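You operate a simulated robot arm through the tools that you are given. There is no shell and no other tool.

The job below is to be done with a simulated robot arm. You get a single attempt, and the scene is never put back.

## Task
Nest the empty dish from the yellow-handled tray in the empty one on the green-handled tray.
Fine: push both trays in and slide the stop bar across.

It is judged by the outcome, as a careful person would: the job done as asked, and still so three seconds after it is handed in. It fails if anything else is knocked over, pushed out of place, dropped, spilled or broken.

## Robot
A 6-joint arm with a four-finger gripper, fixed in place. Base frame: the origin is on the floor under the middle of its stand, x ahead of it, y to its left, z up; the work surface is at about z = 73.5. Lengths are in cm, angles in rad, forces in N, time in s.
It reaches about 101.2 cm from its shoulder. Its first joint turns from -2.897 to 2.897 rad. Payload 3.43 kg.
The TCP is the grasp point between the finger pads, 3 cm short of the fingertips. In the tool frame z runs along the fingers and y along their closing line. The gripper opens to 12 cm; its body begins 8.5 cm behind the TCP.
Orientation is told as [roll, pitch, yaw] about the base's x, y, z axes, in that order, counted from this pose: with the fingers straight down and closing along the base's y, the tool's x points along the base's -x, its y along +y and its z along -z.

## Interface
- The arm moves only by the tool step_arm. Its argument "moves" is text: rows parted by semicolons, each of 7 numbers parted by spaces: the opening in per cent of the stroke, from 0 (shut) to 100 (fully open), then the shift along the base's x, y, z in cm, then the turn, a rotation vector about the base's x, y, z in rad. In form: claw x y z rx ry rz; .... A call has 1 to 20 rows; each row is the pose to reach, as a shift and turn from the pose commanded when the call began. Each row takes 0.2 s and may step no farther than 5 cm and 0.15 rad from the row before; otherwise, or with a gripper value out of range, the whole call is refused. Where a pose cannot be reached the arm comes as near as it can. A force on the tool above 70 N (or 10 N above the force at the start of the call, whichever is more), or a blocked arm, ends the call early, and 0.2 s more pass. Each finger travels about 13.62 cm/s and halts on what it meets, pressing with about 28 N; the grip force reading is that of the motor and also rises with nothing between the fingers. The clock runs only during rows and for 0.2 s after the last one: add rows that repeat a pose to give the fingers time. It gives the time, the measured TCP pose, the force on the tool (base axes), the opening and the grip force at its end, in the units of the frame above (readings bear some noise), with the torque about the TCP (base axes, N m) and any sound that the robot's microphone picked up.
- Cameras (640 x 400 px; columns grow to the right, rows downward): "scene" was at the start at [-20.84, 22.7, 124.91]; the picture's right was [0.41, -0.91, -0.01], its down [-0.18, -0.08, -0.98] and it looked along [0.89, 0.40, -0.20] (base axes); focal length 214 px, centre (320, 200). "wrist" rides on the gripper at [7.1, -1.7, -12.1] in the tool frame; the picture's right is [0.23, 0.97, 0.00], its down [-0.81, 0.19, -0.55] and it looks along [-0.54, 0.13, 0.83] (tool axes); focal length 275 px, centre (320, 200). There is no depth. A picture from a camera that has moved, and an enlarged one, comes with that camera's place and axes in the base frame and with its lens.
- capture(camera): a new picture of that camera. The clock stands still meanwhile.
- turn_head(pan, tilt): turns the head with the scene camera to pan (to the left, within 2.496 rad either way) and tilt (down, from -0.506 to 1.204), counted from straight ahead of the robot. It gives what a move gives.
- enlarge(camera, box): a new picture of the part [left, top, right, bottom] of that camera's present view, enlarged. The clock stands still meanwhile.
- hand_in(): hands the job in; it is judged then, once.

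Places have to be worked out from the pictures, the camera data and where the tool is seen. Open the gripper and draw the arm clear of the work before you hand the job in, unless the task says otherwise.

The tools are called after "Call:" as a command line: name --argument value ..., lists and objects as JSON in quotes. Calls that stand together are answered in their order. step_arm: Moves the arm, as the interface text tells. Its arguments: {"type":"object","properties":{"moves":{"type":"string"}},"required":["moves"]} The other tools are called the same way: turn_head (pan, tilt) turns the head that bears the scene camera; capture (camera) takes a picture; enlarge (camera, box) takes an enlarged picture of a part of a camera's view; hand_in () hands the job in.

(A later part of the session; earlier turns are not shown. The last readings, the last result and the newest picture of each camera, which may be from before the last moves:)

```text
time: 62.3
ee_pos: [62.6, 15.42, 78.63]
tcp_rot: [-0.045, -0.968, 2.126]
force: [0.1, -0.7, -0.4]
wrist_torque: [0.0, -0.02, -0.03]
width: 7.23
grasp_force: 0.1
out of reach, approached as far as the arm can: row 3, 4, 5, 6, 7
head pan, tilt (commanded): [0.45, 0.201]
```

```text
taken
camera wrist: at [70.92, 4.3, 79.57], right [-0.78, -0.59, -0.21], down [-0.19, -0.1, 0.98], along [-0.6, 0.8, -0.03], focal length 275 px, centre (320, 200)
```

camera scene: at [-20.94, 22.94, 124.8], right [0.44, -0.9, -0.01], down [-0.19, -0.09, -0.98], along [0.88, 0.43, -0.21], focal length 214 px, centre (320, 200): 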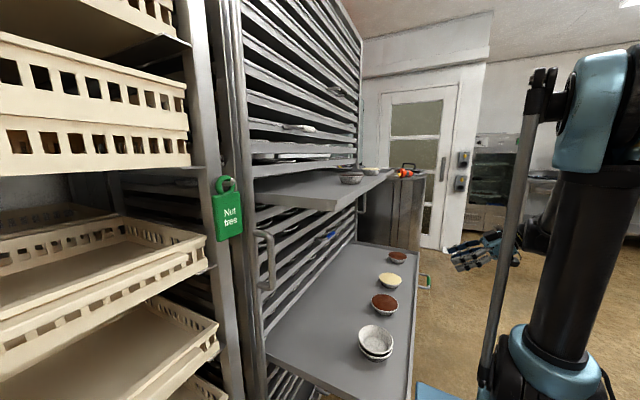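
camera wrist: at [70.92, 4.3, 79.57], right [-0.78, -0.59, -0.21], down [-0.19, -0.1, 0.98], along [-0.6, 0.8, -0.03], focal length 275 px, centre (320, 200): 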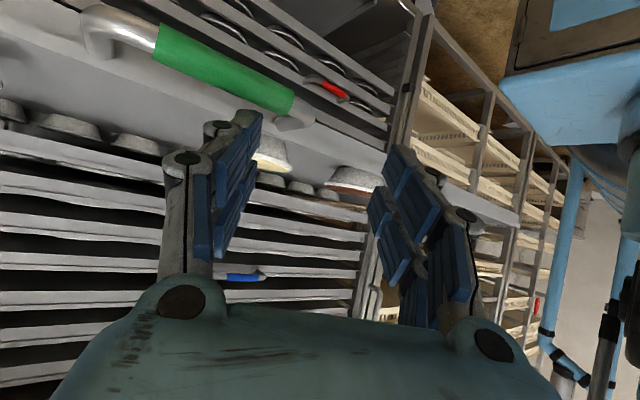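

The arm was deflected by its limits to y≈15, close to the green handle. I'll back up and away immediately.

Call:
step_arm --moves "60 0 0 2.5 0 0 0; 60 0 0 5 0 0 -0.12; 60 0 0 7.5 0 0 -0.25; 60 0 0 10 0 0 -0.35; 60 0 0 12 0 0 -0.45; 60 0 0 12 0 0 -0.45"

Call:
capture --camera "wrist"

Call:
capture --camera "scene"

```text
time: 63.7
ee_pos: [62.63, 15.78, 90.24]
tcp_rot: [-0.045, -0.968, 1.675]
force: [-0.1, 0.8, 0.0]
wrist_torque: [-0.01, -0.03, -0.01]
width: 7.21
grasp_force: 0.0
head pan, tilt (commanded): [0.45, 0.201]
```

```text
taken
camera wrist: at [65.2, 2.03, 91.36], right [-0.96, -0.19, -0.21], down [-0.22, -0.01, 0.98], along [-0.19, 0.98, -0.03], focal length 275 px, centre (320, 200)
```

wrist: 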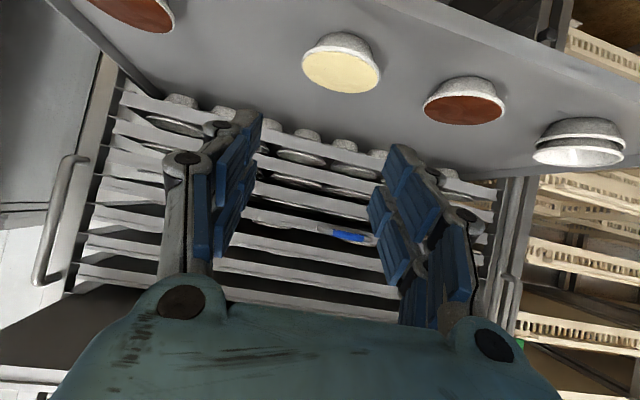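

```text
taken
camera scene: at [-20.94, 22.94, 124.8], right [0.44, -0.9, -0.01], down [-0.19, -0.09, -0.98], along [0.88, 0.43, -0.21], focal length 214 px, centre (320, 200)
```

scene: 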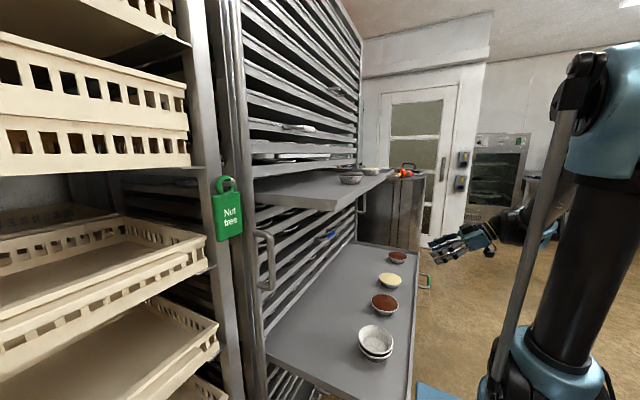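

Safe again. From here I can view the stack and lower rack together; I'll enlarge to judge the stack's height and the headroom.

Call:
enlarge --camera "wrist" --box '[400, 60, 640, 210]'

Call:
enlarge --camera "wrist" --box '[80, 60, 320, 210]'

Call:
enlarge --camera "scene" --box '[260, 200, 420, 300]'

```text
2.67 times, centred on (520, 135) of wrist
camera zoom: at [65.2, 2.03, 91.36], right [-0.96, -0.19, -0.21], down [-0.22, -0.01, 0.98], along [-0.19, 0.98, -0.03], focal length 734 px, centre (-213, 373)
```

zoom: 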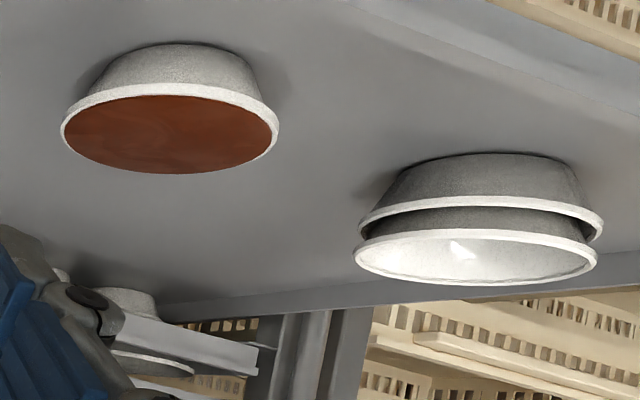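

```text
2.67 times, centred on (200, 135) of wrist
camera zoom: at [65.2, 2.03, 91.36], right [-0.96, -0.19, -0.21], down [-0.22, -0.01, 0.98], along [-0.19, 0.98, -0.03], focal length 734 px, centre (640, 373)
```

zoom: 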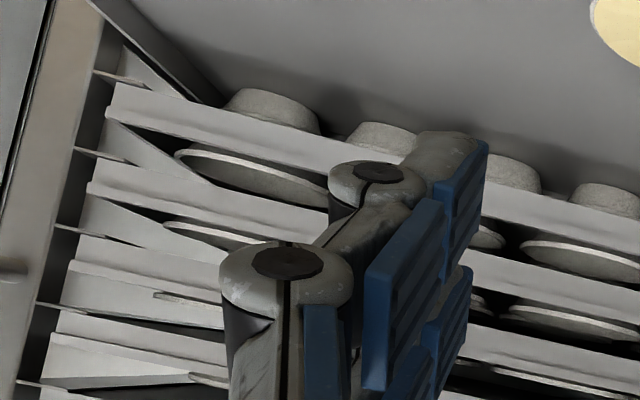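

```text
4.00 times, centred on (340, 250) of scene
camera zoom: at [-20.94, 22.94, 124.8], right [0.44, -0.9, -0.01], down [-0.19, -0.09, -0.98], along [0.88, 0.43, -0.21], focal length 858 px, centre (240, 0)
```

zoom: 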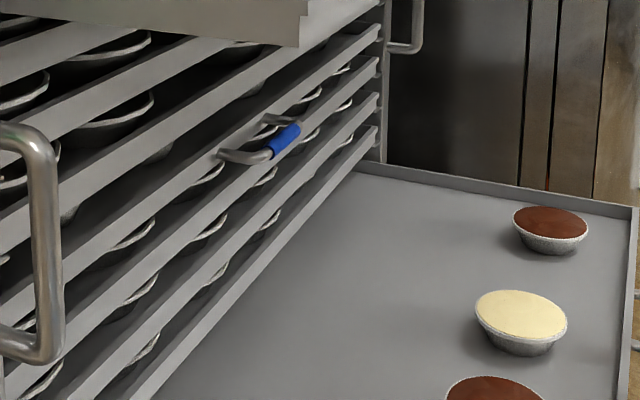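

The upper dish may be slightly tilted in the lower. I'll zoom further on the stack.

Call:
enlarge --camera "wrist" --box '[525, 105, 635, 175]'

Call:
enlarge --camera "scene" --box '[345, 315, 409, 365]'

```text
5.71 times, centred on (580, 140) of wrist
camera zoom: at [65.2, 2.03, 91.36], right [-0.96, -0.19, -0.21], down [-0.22, -0.01, 0.98], along [-0.19, 0.98, -0.03], focal length 1573 px, centre (-1166, 543)
```

zoom: 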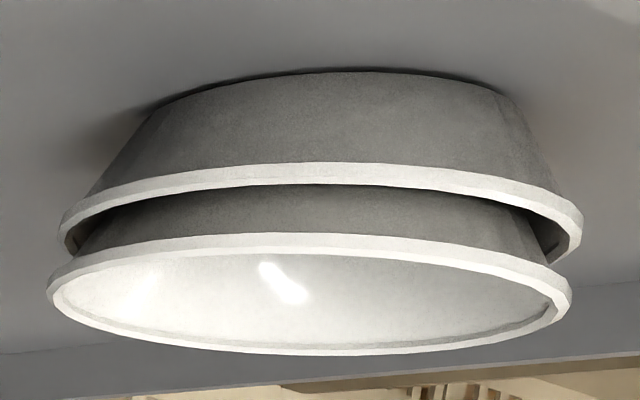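

```text
8.00 times, centred on (377, 340) of scene
camera zoom: at [-20.94, 22.94, 124.8], right [0.44, -0.9, -0.01], down [-0.19, -0.09, -0.98], along [0.88, 0.43, -0.21], focal length 1716 px, centre (-136, -920)
```

zoom: 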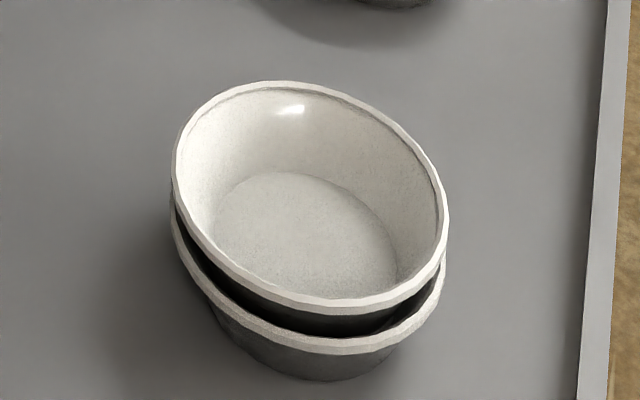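

The stack is essentially level and seated: total height ≈4.2 cm versus ~5 cm tray pitch, so it should fit. Now I'll return to the yellow handle, re-orienting to fingers-forward with vertical closing.

Call:
step_arm --moves "50 0.8 0 2 0.0357 0.1303 -0.0432; 40 1.6 0 4 0.0714 0.2605 -0.0865; 35 2.5 0.3 6 0.1071 0.3908 -0.1297; 30 3.3 0.5 8 0.1428 0.521 -0.173; 30 4.1 0.8 10.2 0.1785 0.6513 -0.2162; 30 5 1 12.4 0.2143 0.7816 -0.2595; 30 5.8 1.3 14.6 0.25 0.9118 -0.3027; 30 6.6 1.6 16.8 0.2857 1.0421 -0.3459; 30 7.5 1.9 19 0.3214 1.1723 -0.3892; 30 8.3 2.2 21.2 0.3571 1.3026 -0.4324; 30 9.4 2.6 23.5 0.3928 1.4328 -0.4757; 30 10.8 3 25.7 0.4285 1.5631 -0.5189; 30 10.8 3 25.7 0.4285 1.5631 -0.5189"

Call:
capture --camera "wrist"

Call:
capture --camera "scene"

```text
time: 66.5
ee_pos: [73.55, 18.9, 116.12]
tcp_rot: [1.57, 0.001, 0.001]
force: [-0.1, 0.3, -1.0]
wrist_torque: [0.02, 0.01, 0.02]
width: 3.62
grasp_force: 0.0
head pan, tilt (commanded): [0.45, 0.201]
```

```text
taken
camera wrist: at [66.5, 6.92, 114.39], right [-0.23, 0.0, 0.97], down [0.81, -0.55, 0.19], along [0.54, 0.83, 0.13], focal length 275 px, centre (320, 200)
```

wrist: 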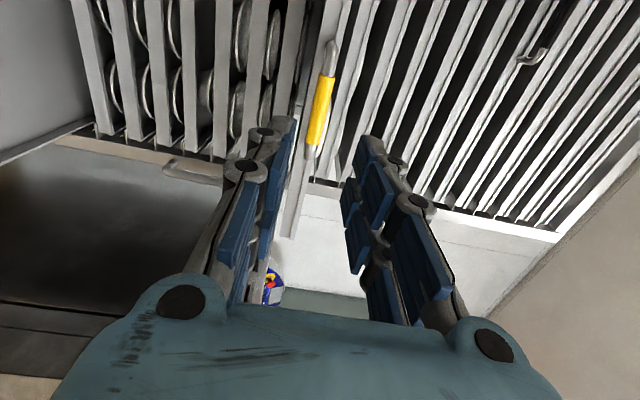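

```text
taken
camera scene: at [-20.94, 22.94, 124.8], right [0.44, -0.9, -0.01], down [-0.19, -0.09, -0.98], along [0.88, 0.43, -0.21], focal length 214 px, centre (320, 200)
```

scene: 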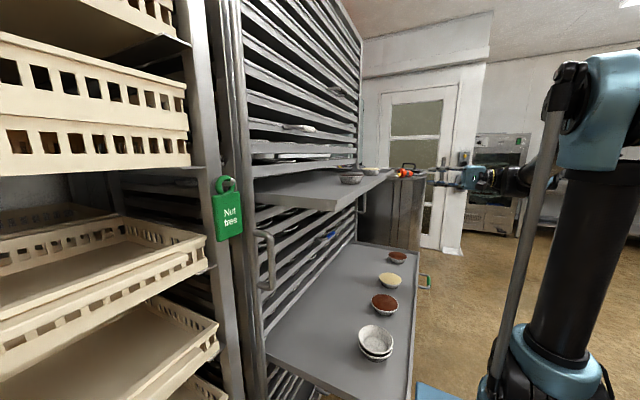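

Aligned with the yellow handle as before. Advance 12 cm with the fingers straddling it, then close.

Call:
step_arm --moves "35 0 3.5 -0.1 0 0 0; 35 0 7 -0.18 0 0 0; 35 0 10 -0.18 0 0 0; 35 0 12 -0.18 0 0 0; 25 0 12 -0.18 0 0 0; 12 0 12 -0.18 0 0 0; 4 0 12 -0.18 0 0 0; 2 0 12 -0.18 0 0 0; 1 0 12 -0.18 0 0 0"

Call:
capture --camera "wrist"

```text
time: 68.5
ee_pos: [73.4, 30.74, 115.94]
tcp_rot: [1.576, 0.0, -0.001]
force: [13.0, 4.2, 59.4]
wrist_torque: [1.03, 0.11, 0.66]
width: 1.06
grasp_force: 43.9
head pan, tilt (commanded): [0.45, 0.201]
```

```text
taken
camera wrist: at [66.26, 18.76, 114.2], right [-0.23, -0.01, 0.97], down [0.81, -0.55, 0.19], along [0.54, 0.83, 0.13], focal length 275 px, centre (320, 200)
```

wrist: 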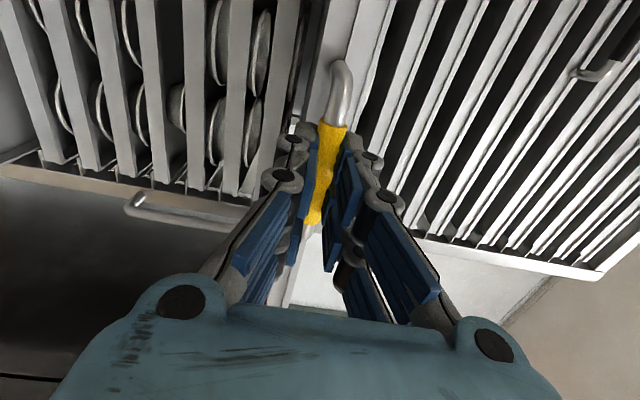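

Gripped, but with +59 N vertical bias, so I'll raise ~0.25 cm to relax before pushing.

Call:
step_arm --moves "1 -0.03 0 0.12 0 0 0; 1 -0.05 0 0.25 0 0 0; 1 -0.05 0 0.25 0 0 0"

```text
time: 69.3
ee_pos: [73.34, 30.83, 116.05]
tcp_rot: [1.571, 0.0, 0.0]
force: [13.3, -0.9, 28.4]
wrist_torque: [0.5, 0.09, -0.92]
width: 1.02
grasp_force: 43.7
head pan, tilt (commanded): [0.45, 0.201]
```

Now push the yellow tray in slowly, first 10 cm.

Call:
step_arm --moves "1 -0.05 0.2 0.1 0 0 0; 1 -0.05 0.7 0.1 0 0 0; 1 -0.05 1.3 0.1 0 0 0; 1 -0.05 2 0.1 0 0 0; 1 -0.05 2.7 0.1 0 0 0; 1 -0.05 3.4 0.1 0 0 0; 1 -0.05 4.1 0.1 0 0 0; 1 -0.05 4.8 0.1 0 0 0; 1 -0.05 5.5 0.1 0 0 0; 1 -0.05 6.2 0.1 0 0 0; 1 -0.05 6.9 0.1 0 0 0; 1 -0.05 7.6 0.1 0 0 0; 1 -0.05 8.3 0.1 0 0 0; 1 -0.05 9 0.1 0 0 0; 1 -0.05 9.6 0.1 0 0 0; 1 -0.05 10 0.1 0 0 0; 1 -0.05 10 0.1 0 0 0"

Call:
capture --camera "scene"

```text
time: 72.9
ee_pos: [73.37, 41.02, 116.02]
tcp_rot: [1.57, 0.001, 0.002]
force: [-15.4, -2.1, -40.3]
wrist_torque: [-0.69, 0.05, 0.2]
width: 1.06
grasp_force: 43.7
head pan, tilt (commanded): [0.45, 0.201]
```

```text
taken
camera scene: at [-20.88, 22.99, 124.8], right [0.44, -0.9, -0.01], down [-0.19, -0.09, -0.98], along [0.88, 0.43, -0.21], focal length 214 px, centre (320, 200)
```

scene: 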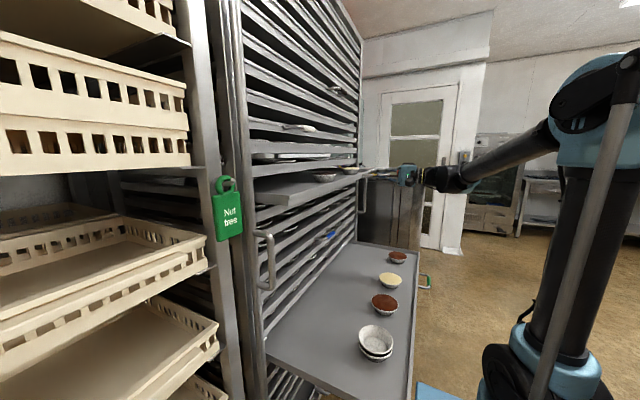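

Sliding fine. I'll continue ~9.6 cm to its original closed position, trimming z slightly.

Call:
step_arm --moves "1 0.05 0.2 -0.1 0 0 0; 1 0.05 0.7 -0.15 0 0 0; 1 0.05 1.4 -0.15 0 0 0; 1 0.05 2.1 -0.15 0 0 0; 1 0.05 2.8 -0.15 0 0 0; 1 0.05 3.5 -0.15 0 0 0; 1 0.05 4.2 -0.15 0 0 0; 1 0.05 4.9 -0.15 0 0 0; 1 0.05 5.6 -0.15 0 0 0; 1 0.05 6.3 -0.15 0 0 0; 1 0.05 7 -0.15 0 0 0; 1 0.05 7.7 -0.15 0 0 0; 1 0.05 8.4 -0.15 0 0 0; 1 0.05 9 -0.15 0 0 0; 1 0.05 9.4 -0.15 0 0 0; 1 0.05 9.7 -0.15 0 0 0; 1 0.05 9.7 -0.15 0 0 0"

Call:
capture --camera "wrist"

Call:
enlarge --camera "scene" --box '[220, 100, 460, 250]'

```text
time: 76.5
ee_pos: [73.35, 50.52, 116.0]
tcp_rot: [1.572, 0.001, 0.0]
force: [-10.7, -0.2, -3.1]
wrist_torque: [-0.09, 0.03, 0.25]
width: 1.04
grasp_force: 44.1
head pan, tilt (commanded): [0.45, 0.201]
```

```text
taken
camera wrist: at [66.28, 38.61, 114.29], right [-0.23, 0.0, 0.97], down [0.81, -0.55, 0.19], along [0.54, 0.83, 0.13], focal length 275 px, centre (320, 200)
```

wrist: 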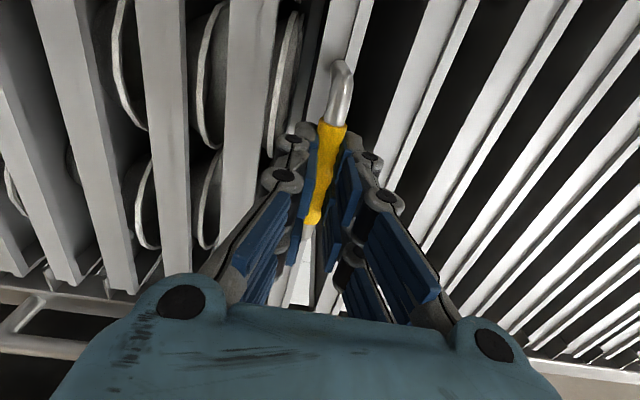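

```text
2.67 times, centred on (340, 175) of scene
camera zoom: at [-20.97, 22.94, 124.79], right [0.44, -0.9, -0.01], down [-0.19, -0.09, -0.98], along [0.88, 0.43, -0.21], focal length 572 px, centre (267, 267)
```

zoom: 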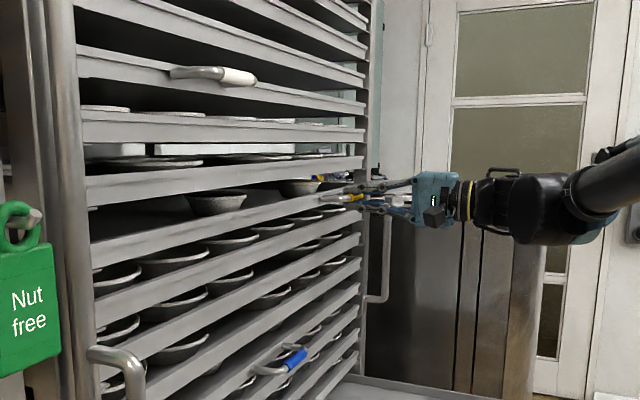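

About 0.2 cm remains relative to the original closed position. I'll push slightly further and watch the force for the end stop.

Call:
step_arm --moves "1 0.05 0.15 0 0 0 0; 1 0.05 0.3 0 0 0 0; 1 0.05 0.3 0 0 0 0"

Call:
capture --camera "wrist"

```text
time: 77.3
ee_pos: [73.34, 50.91, 115.96]
tcp_rot: [1.572, 0.0, 0.001]
force: [-18.0, -0.7, 3.3]
wrist_torque: [0.08, 0.12, 0.09]
width: 1.04
grasp_force: 43.8
head pan, tilt (commanded): [0.45, 0.201]
```

```text
taken
camera wrist: at [66.31, 38.86, 114.28], right [-0.23, 0.0, 0.97], down [0.81, -0.55, 0.19], along [0.54, 0.83, 0.13], focal length 275 px, centre (320, 200)
```

wrist: 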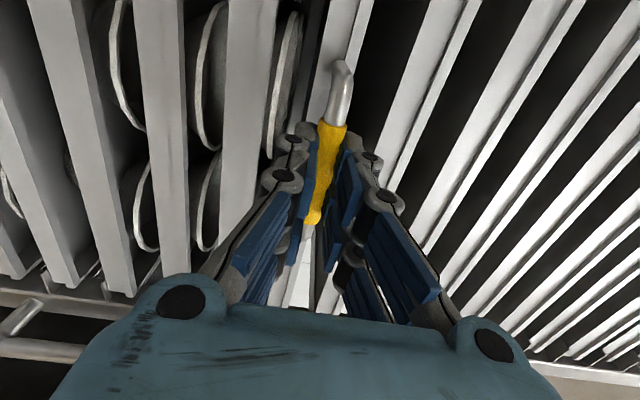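

No end-stop force yet; I'll check whether the yellow tray's front is flush with its neighbours.

Call:
enlarge --camera "scene" --box '[240, 140, 320, 190]'

Call:
enlarge --camera "scene" --box '[320, 140, 400, 190]'

Call:
enlarge --camera "wrist" --box '[240, 0, 480, 150]'

```text
8.00 times, centred on (280, 165) of scene
camera zoom: at [-21.03, 22.93, 124.79], right [0.44, -0.9, -0.01], down [-0.19, -0.09, -0.98], along [0.88, 0.43, -0.21], focal length 1716 px, centre (640, 480)
```

zoom: 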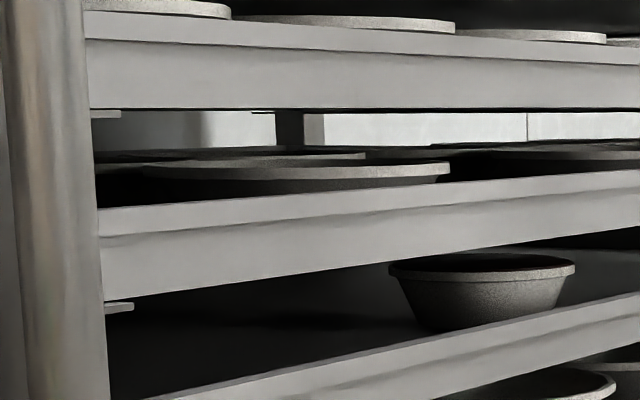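

```text
8.00 times, centred on (360, 165) of scene
camera zoom: at [-21.03, 22.93, 124.79], right [0.44, -0.9, -0.01], down [-0.19, -0.09, -0.98], along [0.88, 0.43, -0.21], focal length 1716 px, centre (0, 480)
```

zoom: 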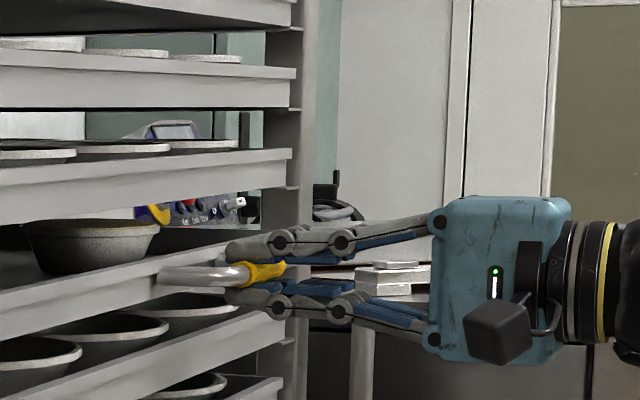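

```text
2.67 times, centred on (360, 75) of wrist
camera zoom: at [66.31, 38.86, 114.28], right [-0.23, 0.0, 0.97], down [0.81, -0.55, 0.19], along [0.54, 0.83, 0.13], focal length 734 px, centre (213, 533)
```

zoom: 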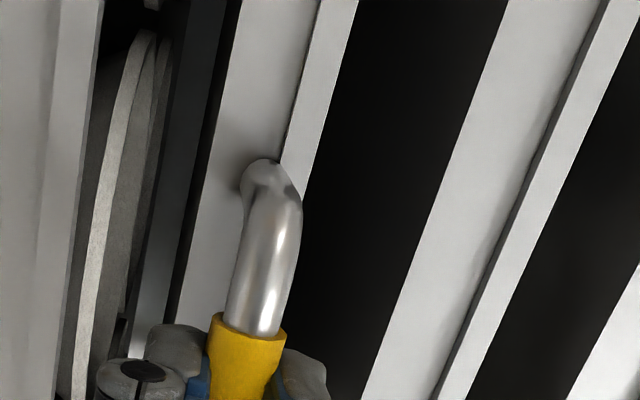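

I'll release the handle, back off, and compare with the original picture of the rack.

Call:
step_arm --moves "10 0 0 0 0 0 0; 25 0 0 0 0 0 0; 30 0 0 0 0 0 0; 30 0 -3 0 0 0 0; 30 0 -7 0 0 0 0; 30 0 -11 0 0 0 0; 30 0 -15 0 0 0 0; 30 0 -15 0 0 0 0"

Call:
capture --camera "wrist"

Call:
turn_head --pan 0.5 --tilt 0.3

Call:
enlarge --camera "scene" --box '[240, 130, 400, 230]'

Call:
enlarge --camera "scene" --box '[330, 120, 450, 195]'

```text
time: 79.1
ee_pos: [73.19, 35.93, 115.97]
tcp_rot: [1.57, 0.0, 0.002]
force: [0.5, 0.9, 1.2]
wrist_torque: [0.02, -0.03, 0.01]
width: 3.59
grasp_force: 0.0
head pan, tilt (commanded): [0.45, 0.201]
```

```text
taken
camera wrist: at [66.18, 23.99, 114.33], right [-0.23, 0.0, 0.97], down [0.81, -0.55, 0.19], along [0.54, 0.83, 0.13], focal length 275 px, centre (320, 200)
```

wrist: 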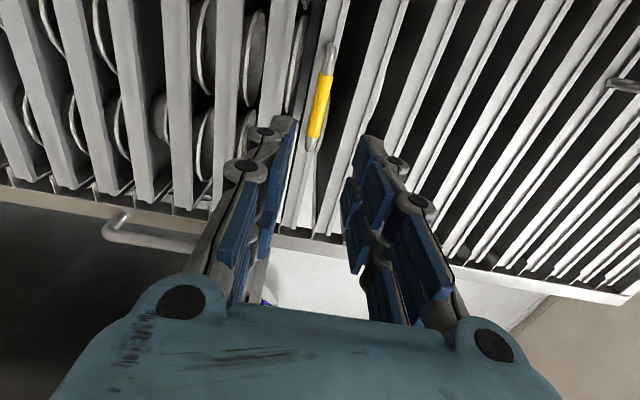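

```text
time: 79.7
ee_pos: [73.31, 36.01, 116.03]
tcp_rot: [1.57, 0.0, 0.0]
force: [0.1, 0.3, -0.1]
wrist_torque: [0.0, 0.02, -0.01]
width: 3.59
grasp_force: 0.0
head pan, tilt (commanded): [0.499, 0.3]
```

```text
4.00 times, centred on (320, 180) of scene
camera zoom: at [-21.13, 23.36, 123.88], right [0.48, -0.88, -0.01], down [-0.27, -0.14, -0.95], along [0.83, 0.46, -0.31], focal length 858 px, centre (320, 280)
```

zoom: 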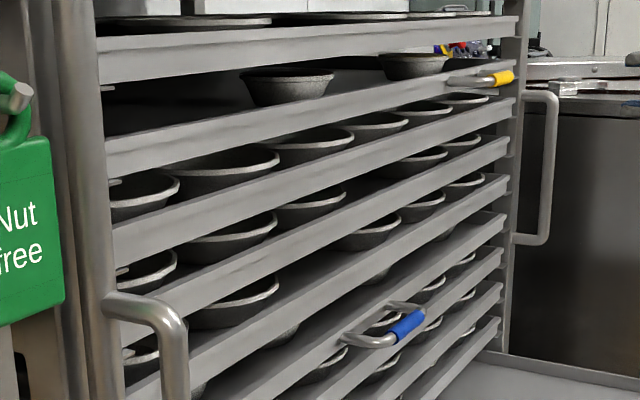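

```text
5.33 times, centred on (390, 158) of scene
camera zoom: at [-21.13, 23.36, 123.88], right [0.48, -0.88, -0.01], down [-0.27, -0.14, -0.95], along [0.83, 0.46, -0.31], focal length 1144 px, centre (-53, 427)
```

zoom: 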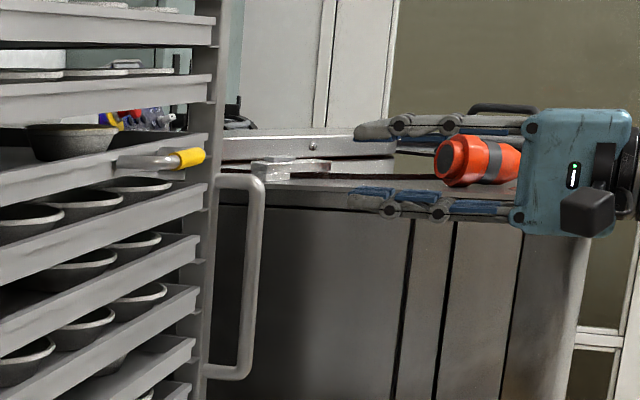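

The yellow tray is back flush (matches the original view). Now the green tray: I'll back off and lower in front of its handle for a look.

Call:
step_arm --moves "40 0 -4 0 0 0 0; 40 -0.5 -8 -1 0 0 0; 40 -1 -12 -3 0 0 0; 40 -1.5 -16 -6 0 0 0; 40 -2 -20 -9 0 0 0; 40 -2.5 -24 -12 0 0 0; 40 -3 -27 -15.5 0 0 0; 40 -3.5 -30 -19 0 0 0; 40 -3.5 -32 -23 0 0 0; 40 -3.5 -32 -27 0 0 0; 40 -3.5 -32 -31 0 0 0; 40 -3.5 -32 -35 0 0 0; 40 -3.5 -32 -35 0 0 0"

Call:
capture --camera "wrist"

Call:
capture --camera "scene"

```text
refused: row 4 steps farther than a row can; nothing moved
```

```text
taken
camera wrist: at [66.18, 24.04, 114.32], right [-0.23, 0.0, 0.97], down [0.81, -0.55, 0.19], along [0.54, 0.83, 0.13], focal length 275 px, centre (320, 200)
```

wrist: 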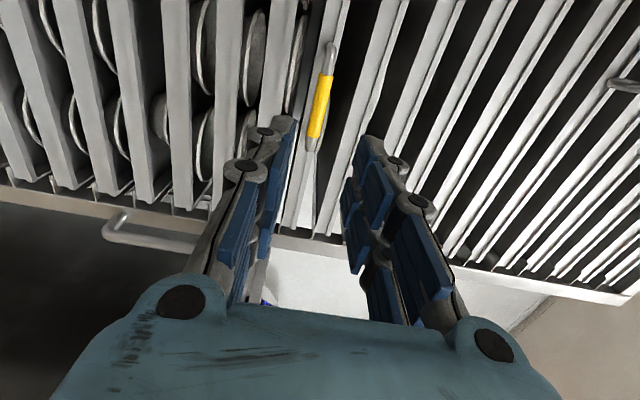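

```text
taken
camera scene: at [-21.13, 23.36, 123.88], right [0.48, -0.88, -0.01], down [-0.27, -0.14, -0.95], along [0.83, 0.46, -0.31], focal length 214 px, centre (320, 200)
```

scene: 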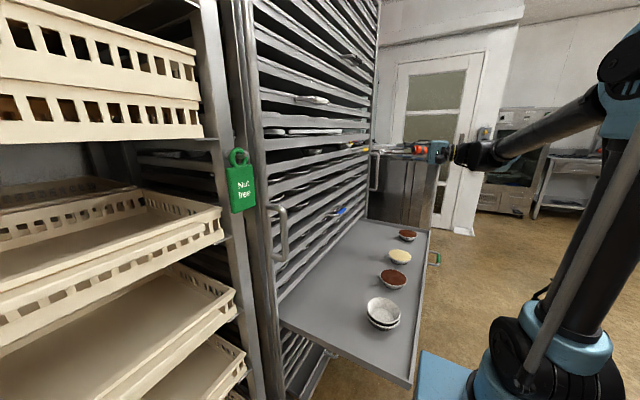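

A row was just over 5 cm; I'll use smaller steps along the same path.

Call:
step_arm --moves "40 0 -4 0 0 0 0; 40 -0.5 -8 -1 0 0 0; 40 -1 -11.5 -3.5 0 0 0; 40 -1.5 -15 -6.5 0 0 0; 40 -2 -18.5 -9.5 0 0 0; 40 -2.5 -22 -12.5 0 0 0; 40 -3 -25 -15.5 0 0 0; 40 -3.5 -28 -18.5 0 0 0; 40 -3.5 -30.5 -22 0 0 0; 40 -3.5 -32 -26 0 0 0; 40 -3.5 -32 -30 0 0 0; 40 -3.5 -32 -34 0 0 0; 40 -3.5 -32 -34 0 0 0"

Call:
capture --camera "wrist"

Call:
capture --camera "scene"

```text
time: 82.5
ee_pos: [69.68, 3.75, 81.74]
tcp_rot: [1.57, -0.001, 0.004]
force: [0.6, -0.7, 0.1]
wrist_torque: [0.01, 0.04, 0.0]
width: 4.8
grasp_force: 0.0
head pan, tilt (commanded): [0.499, 0.3]
```

```text
taken
camera wrist: at [62.57, -8.23, 80.08], right [-0.23, 0.0, 0.97], down [0.81, -0.55, 0.19], along [0.54, 0.83, 0.13], focal length 275 px, centre (320, 200)
```

wrist: 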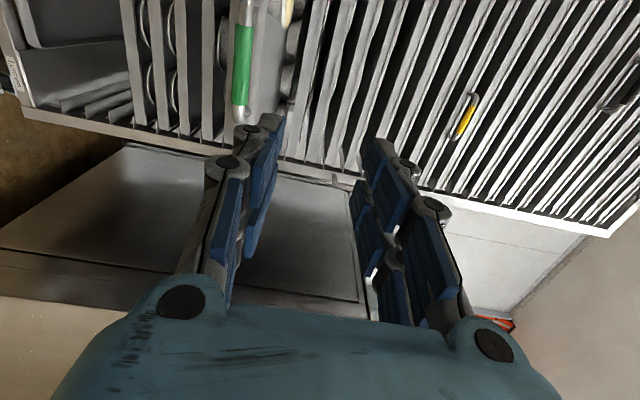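

```text
taken
camera scene: at [-21.14, 23.34, 123.88], right [0.48, -0.88, -0.01], down [-0.27, -0.14, -0.95], along [0.83, 0.46, -0.31], focal length 214 px, centre (320, 200)
```

scene: 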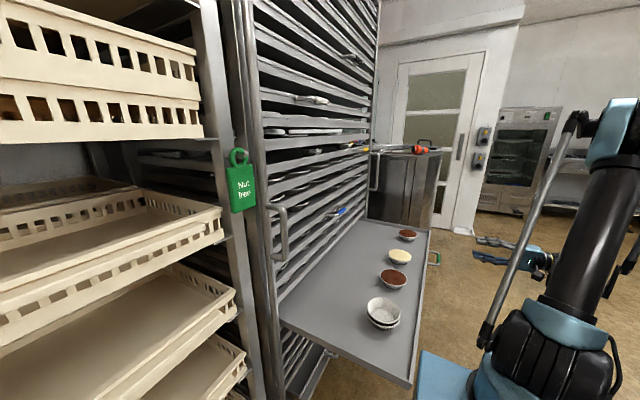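

The green grip is near (68, 18.3, 74.4). I'll lower to its height and close the distance partially to refine.

Call:
step_arm --moves "40 -0.5 0 -2.5 0 0 0; 40 -1 0 -5 0 0 0; 40 -1.2 0.5 -7.2 0 0 0; 40 -1.2 0.5 -7.2 0 0 0"

Call:
capture --camera "wrist"

Call:
capture --camera "scene"

```text
time: 83.5
ee_pos: [70.71, 3.36, 78.26]
tcp_rot: [1.569, 0.002, 0.001]
force: [0.7, -0.4, -0.6]
wrist_torque: [-0.04, -0.02, 0.03]
width: 4.81
grasp_force: 0.1
out of reach, approached as far as the arm can: row 2, 3, 4
head pan, tilt (commanded): [0.499, 0.3]
```

```text
taken
camera wrist: at [63.55, -8.64, 76.57], right [-0.23, 0.0, 0.97], down [0.81, -0.55, 0.19], along [0.54, 0.83, 0.13], focal length 275 px, centre (320, 200)
```

wrist: 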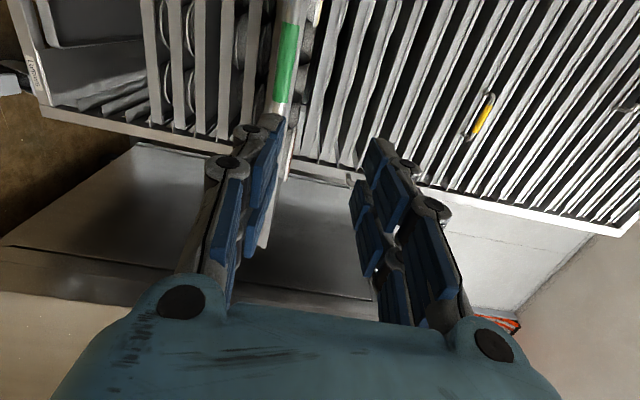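

```text
taken
camera scene: at [-21.14, 23.34, 123.88], right [0.48, -0.88, -0.01], down [-0.27, -0.14, -0.95], along [0.83, 0.46, -0.31], focal length 214 px, centre (320, 200)
```

scene: 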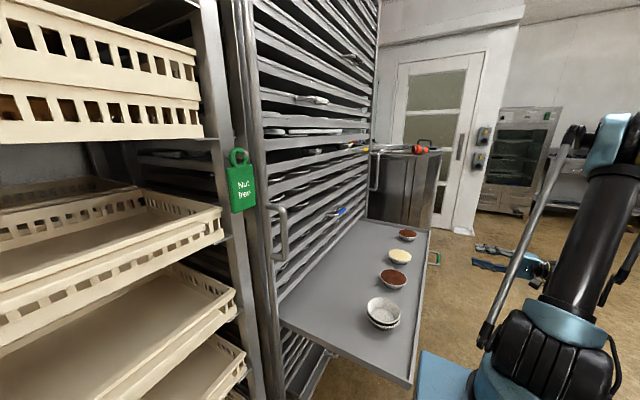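

The arm's limits prevent a horizontal hand this low, so I'll push with a closed, downward-tilted hand against the green handle bar instead. First raise and re-tilt.

Call:
step_arm --moves "20 -0.3 0.5 1 -0.13 0 0; 10 -0.6 1 2 -0.26 0 0; 0 -0.9 1.5 3 -0.39 0 0; 0 -1.2 2 4 -0.52 0 0; 0 -1.5 2.5 5 -0.65 0 0; 0 -1.8 3 6 -0.78 0 0; 0 -2.1 3.5 6 -0.91 0 0; 0 -2.5 4 6 -1.05 0 0; 0 -2.5 4 6 -1.05 0 0"

Call:
capture --camera "wrist"

Call:
capture --camera "scene"

```text
time: 85.5
ee_pos: [68.41, 7.28, 84.4]
tcp_rot: [0.52, 0.001, 0.002]
force: [0.0, -0.1, -0.4]
wrist_torque: [0.0, 0.0, 0.0]
width: 0.01
grasp_force: 27.8
head pan, tilt (commanded): [0.499, 0.3]
```

```text
taken
camera wrist: at [61.26, -0.07, 94.12], right [-0.23, 0.84, 0.48], down [0.81, -0.11, 0.57], along [0.54, 0.53, -0.66], focal length 275 px, centre (320, 200)
```

wrist: 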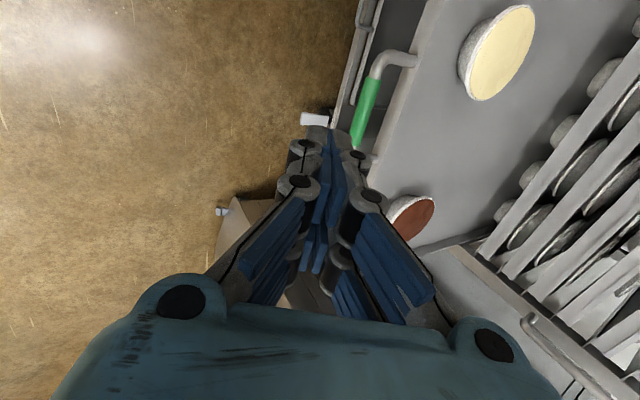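

```text
taken
camera scene: at [-21.14, 23.35, 123.88], right [0.48, -0.88, -0.01], down [-0.27, -0.14, -0.95], along [0.83, 0.46, -0.31], focal length 214 px, centre (320, 200)
```

scene: 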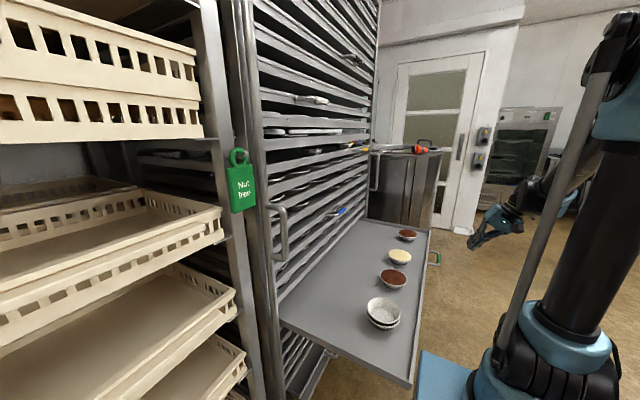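

The green bar is at (68, 18.2, 74.4), right ahead of the closed hand. I'll lower to bar height, still short of it.

Call:
step_arm --moves "0 -0.1 1 -2.2 0 0 0; 0 -0.2 2 -4.5 0 0 0; 0 -0.3 3 -6.8 0 0 0; 0 -0.4 4 -9 0 0 0; 0 -0.4 4 -9 0 0 0"

Call:
capture --camera "wrist"

Call:
enlarge --camera "scene" --box '[400, 190, 560, 290]'

```text
time: 86.7
ee_pos: [67.86, 11.14, 75.13]
tcp_rot: [0.521, 0.003, -0.001]
force: [-0.4, 1.2, 0.6]
wrist_torque: [0.02, 0.01, 0.0]
width: 0.01
grasp_force: 28.0
head pan, tilt (commanded): [0.499, 0.3]
```

```text
taken
camera wrist: at [60.76, 3.87, 84.82], right [-0.23, 0.84, 0.48], down [0.81, -0.11, 0.57], along [0.54, 0.53, -0.66], focal length 275 px, centre (320, 200)
```

wrist: 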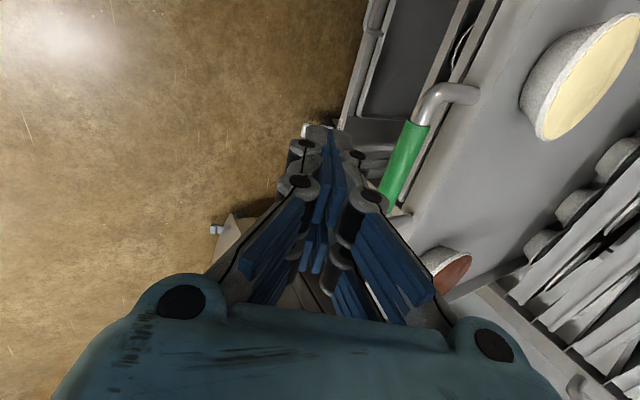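

```text
4.00 times, centred on (480, 240) of scene
camera zoom: at [-21.14, 23.35, 123.88], right [0.48, -0.88, -0.01], down [-0.27, -0.14, -0.95], along [0.83, 0.46, -0.31], focal length 858 px, centre (-320, 40)
```

zoom: 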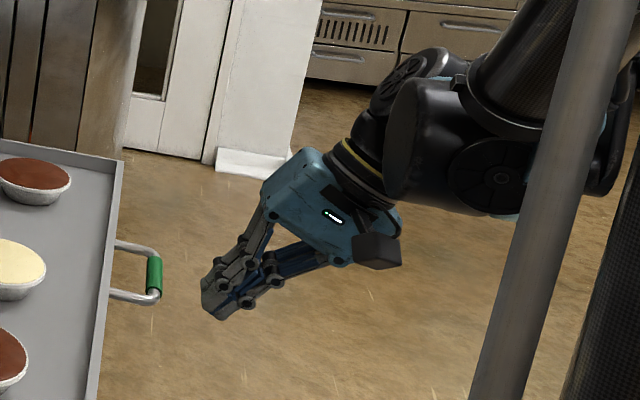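

The closed hand is just short of the bar at the right height. I'll move forward in small steps until it touches.

Call:
step_arm --moves "0 0.1 1 0.2 0 0 0; 0 0.1 2 0.2 0 0 0; 0 0.1 3 0.2 0 0 0; 0 0.1 3.6 0.2 0 0 0; 0 0.1 3.6 0.2 0 0 0"

Call:
capture --camera "wrist"

Call:
enlarge --camera "scene" --box '[400, 190, 560, 290]'

```text
time: 87.9
ee_pos: [67.99, 15.03, 75.42]
tcp_rot: [0.522, 0.002, 0.001]
force: [-0.1, 1.0, 0.3]
wrist_torque: [-0.04, 0.01, -0.04]
width: 0.01
grasp_force: 27.9
head pan, tilt (commanded): [0.499, 0.3]
```

```text
taken
camera wrist: at [60.83, 7.51, 85.14], right [-0.23, 0.84, 0.48], down [0.81, -0.11, 0.57], along [0.54, 0.53, -0.66], focal length 275 px, centre (320, 200)
```

wrist: 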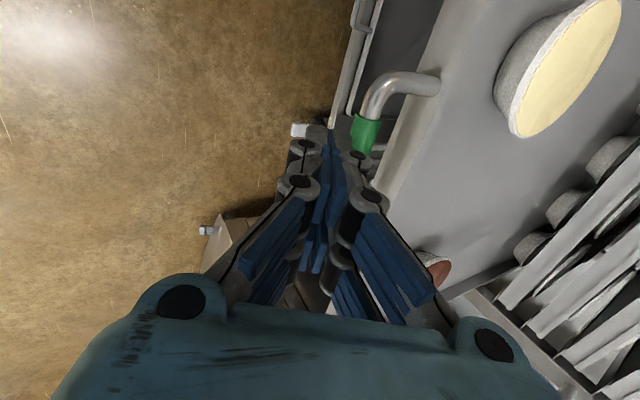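

```text
4.00 times, centred on (480, 240) of scene
camera zoom: at [-21.14, 23.35, 123.88], right [0.48, -0.88, -0.01], down [-0.27, -0.14, -0.95], along [0.83, 0.46, -0.31], focal length 858 px, centre (-320, 40)
```

zoom: 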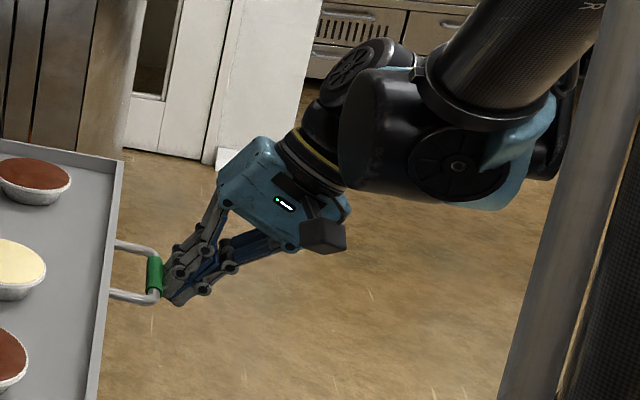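

Very near contact. I'll push forward 2 cm and see whether the tray follows.

Call:
step_arm --moves "0 0 0.4 0 0 0 0; 0 0 0.8 0 0 0 0; 0 0 1.2 0 0 0 0; 0 0 1.6 0 0 0 0; 0 0 2.0 0 0 0 0; 0 0 2.0 0 0 0 0"

Call:
capture --camera "wrist"

Call:
enlarge --camera "scene" --box '[340, 190, 500, 340]'

```text
time: 89.3
ee_pos: [68.08, 17.07, 75.57]
tcp_rot: [0.522, 0.002, 0.002]
force: [-0.7, -2.9, -4.6]
wrist_torque: [-0.14, 0.06, 0.03]
width: 0.0
grasp_force: 27.7
head pan, tilt (commanded): [0.499, 0.3]
```

```text
taken
camera wrist: at [60.91, 9.62, 85.11], right [-0.23, 0.84, 0.48], down [0.81, -0.11, 0.57], along [0.54, 0.53, -0.66], focal length 275 px, centre (320, 200)
```

wrist: 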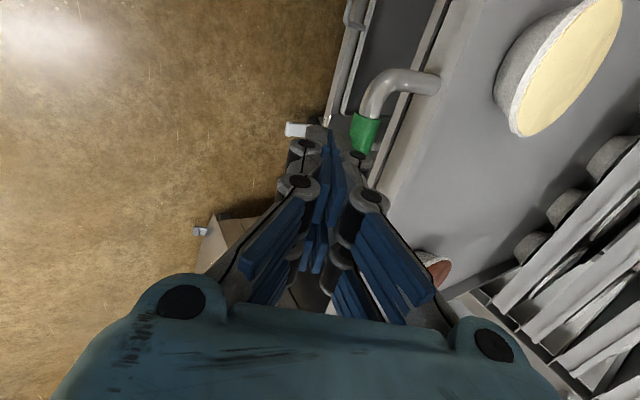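

```text
2.67 times, centred on (420, 265) of scene
camera zoom: at [-21.13, 23.35, 123.88], right [0.48, -0.88, -0.01], down [-0.27, -0.14, -0.95], along [0.83, 0.46, -0.31], focal length 572 px, centre (53, 27)
```

zoom: 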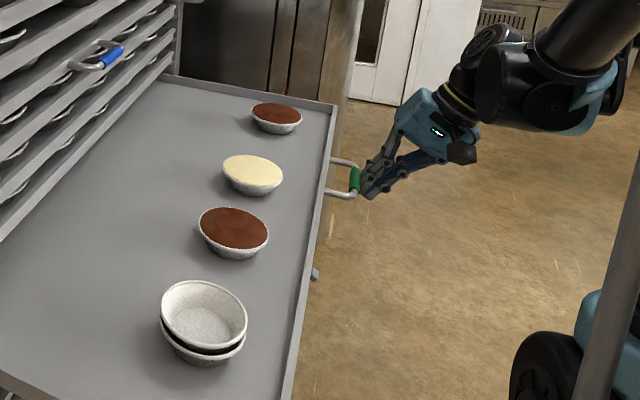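

The tray follows with only ~3 N. I'll continue pushing gently, about 14 cm, then check the stack's headroom before it goes under the next tray.

Call:
step_arm --moves "0 0 0.3 0 0 0 0; 0 0 0.8 0 0 0 0; 0 0 1.5 0 0 0 0; 0 0 2.2 0 0 0 0; 0 0 3 0 0 0 0; 0 0 3.8 0 0 0 0; 0 0 4.6 0 0 0 0; 0 0 5.4 0 0 0 0; 0 0 6.2 0 0 0 0; 0 0 7 0 0 0 0; 0 0 7.8 0 0 0 0; 0 0 8.6 0 0 0 0; 0 0 9.4 0 0 0 0; 0 0 10.2 0 0 0 0; 0 0 11 0 0 0 0; 0 0 11.7 0 0 0 0; 0 0 12.3 0 0 0 0; 0 0 12.8 0 0 0 0; 0 0 13 0 0 0 0; 0 0 13 0 0 0 0"

Call:
capture --camera "wrist"

Call:
turn_head --pan 0.65 --tilt 0.55

Call:
capture --camera "scene"

```text
time: 93.5
ee_pos: [67.97, 29.94, 75.52]
tcp_rot: [0.522, 0.001, 0.002]
force: [-1.5, -1.7, -1.5]
wrist_torque: [-0.04, 0.02, 0.02]
width: 0.01
grasp_force: 28.3
head pan, tilt (commanded): [0.499, 0.3]
```

```text
taken
camera wrist: at [60.87, 22.53, 85.13], right [-0.23, 0.84, 0.48], down [0.81, -0.11, 0.57], along [0.54, 0.53, -0.66], focal length 275 px, centre (320, 200)
```

wrist: 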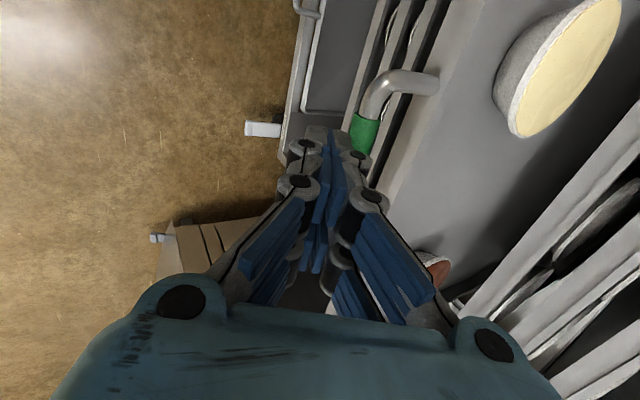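

```text
time: 94.3
ee_pos: [67.9, 29.96, 75.44]
tcp_rot: [0.521, 0.0, 0.001]
force: [1.0, 0.8, -0.3]
wrist_torque: [0.01, -0.02, 0.0]
width: 0.0
grasp_force: 27.3
head pan, tilt (commanded): [0.649, 0.55]
```

```text
taken
camera scene: at [-22.21, 24.31, 121.6], right [0.6, -0.8, -0.01], down [-0.43, -0.32, -0.85], along [0.67, 0.52, -0.53], focal length 214 px, centre (320, 200)
```

scene: 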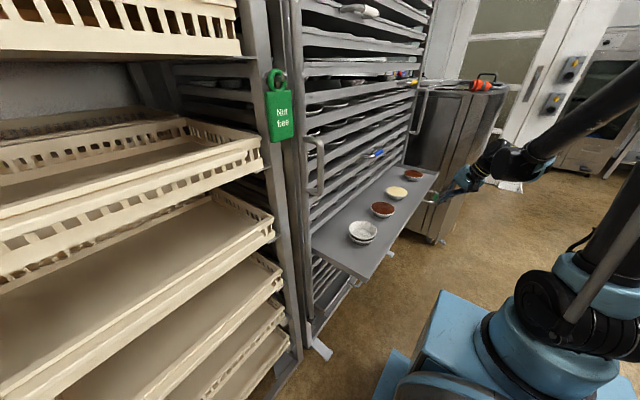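

The tray is ~15 cm further in; the stack's rear edge is near y≈50. I'll zoom on the stack against the tray above.

Call:
enlarge --camera "scene" --box '[300, 190, 420, 265]'

Call:
enlarge --camera "wrist" --box '[400, 0, 640, 200]'

```text
5.33 times, centred on (360, 228) of scene
camera zoom: at [-22.21, 24.31, 121.6], right [0.6, -0.8, -0.01], down [-0.43, -0.32, -0.85], along [0.67, 0.52, -0.53], focal length 1144 px, centre (107, 53)
```

zoom: 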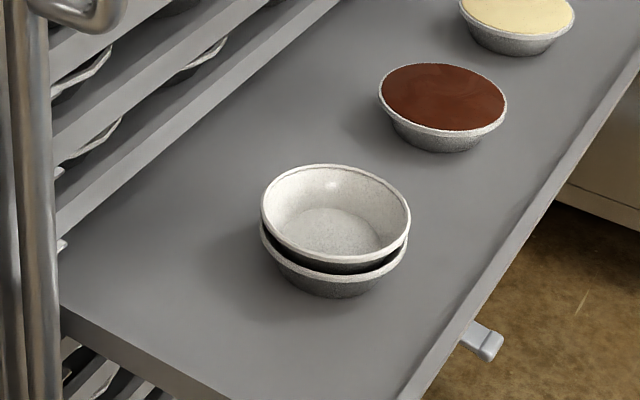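

```text
2.00 times, centred on (520, 100) of wrist
camera zoom: at [60.88, 22.53, 85.14], right [-0.23, 0.84, 0.48], down [0.81, -0.11, 0.57], along [0.54, 0.53, -0.66], focal length 551 px, centre (-80, 400)
```

zoom: 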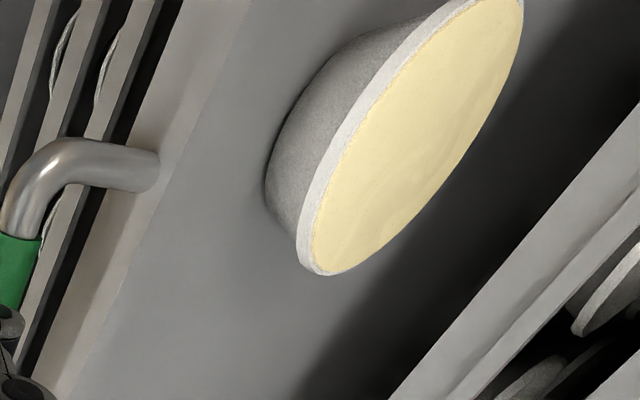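

Estimated headroom: next tray's underside ≈78.5 versus the stack's top ≈77.8. I'll push 7.5 cm slowly so the stack's rear rim just goes beneath, then verify it isn't touching.

Call:
step_arm --moves "0 0 0.3 0 0 0 0; 0 0 0.8 0 0 0 0; 0 0 1.4 0 0 0 0; 0 0 2 0 0 0 0; 0 0 2.6 0 0 0 0; 0 0 3.2 0 0 0 0; 0 0 3.8 0 0 0 0; 0 0 4.4 0 0 0 0; 0 0 5 0 0 0 0; 0 0 5.6 0 0 0 0; 0 0 6.2 0 0 0 0; 0 0 6.8 0 0 0 0; 0 0 7.2 0 0 0 0; 0 0 7.5 0 0 0 0; 0 0 7.5 0 0 0 0"

Call:
enlarge --camera "scene" --box '[300, 180, 420, 255]'

Call:
capture --camera "wrist"

```text
time: 97.5
ee_pos: [67.93, 37.43, 75.46]
tcp_rot: [0.523, 0.002, 0.003]
force: [-1.8, -1.6, -1.6]
wrist_torque: [-0.02, -0.01, 0.0]
width: 0.01
grasp_force: 28.3
head pan, tilt (commanded): [0.649, 0.55]
```

```text
5.33 times, centred on (360, 218) of scene
camera zoom: at [-22.21, 24.31, 121.59], right [0.6, -0.8, -0.01], down [-0.43, -0.32, -0.85], along [0.67, 0.52, -0.53], focal length 1144 px, centre (107, 107)
```

zoom: 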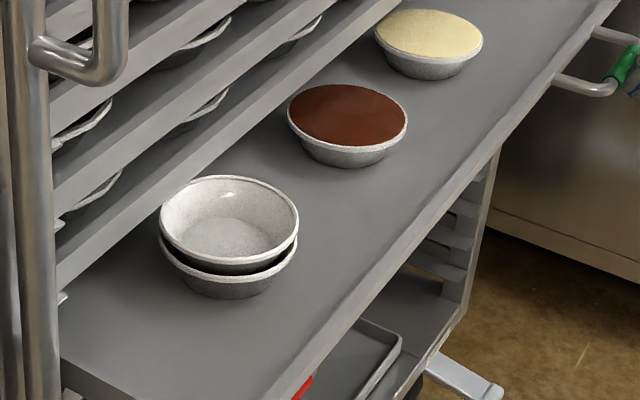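

```text
taken
camera wrist: at [60.83, 30.05, 85.06], right [-0.23, 0.84, 0.49], down [0.81, -0.11, 0.57], along [0.54, 0.53, -0.66], focal length 275 px, centre (320, 200)
```

wrist: 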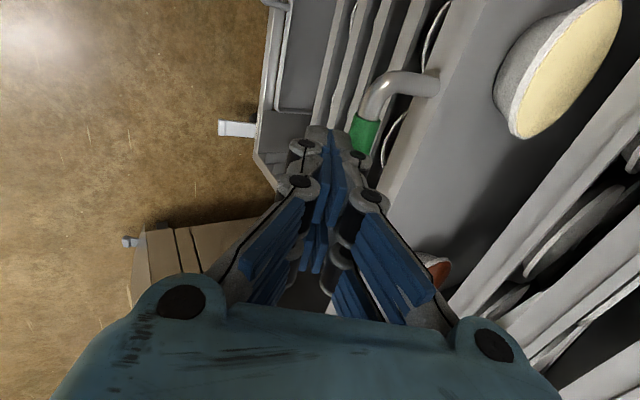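

The stack remains undisturbed and its rear rim is just arriving at the next tray's front. I'll push 2.5 cm more and look again.

Call:
step_arm --moves "0 0 0.3 0 0 0 0; 0 0 0.7 0 0 0 0; 0 0 1.1 0 0 0 0; 0 0 1.5 0 0 0 0; 0 0 1.9 0 0 0 0; 0 0 2.3 0 0 0 0; 0 0 2.5 0 0 0 0; 0 0 2.5 0 0 0 0"

Call:
enlarge --camera "scene" --box '[300, 180, 380, 230]'

```text
time: 99.3
ee_pos: [67.94, 39.95, 75.53]
tcp_rot: [0.522, 0.002, 0.002]
force: [1.9, -1.7, -1.5]
wrist_torque: [-0.08, -0.03, -0.04]
width: 0.0
grasp_force: 27.5
head pan, tilt (commanded): [0.649, 0.55]
```

```text
8.00 times, centred on (340, 205) of scene
camera zoom: at [-22.2, 24.31, 121.6], right [0.6, -0.8, -0.01], down [-0.43, -0.32, -0.85], along [0.67, 0.52, -0.53], focal length 1716 px, centre (160, 160)
```

zoom: 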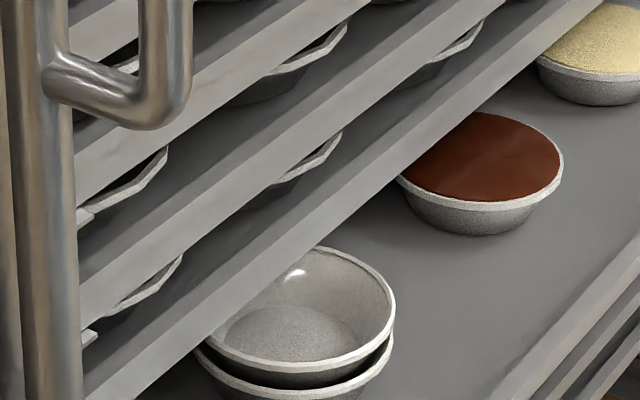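

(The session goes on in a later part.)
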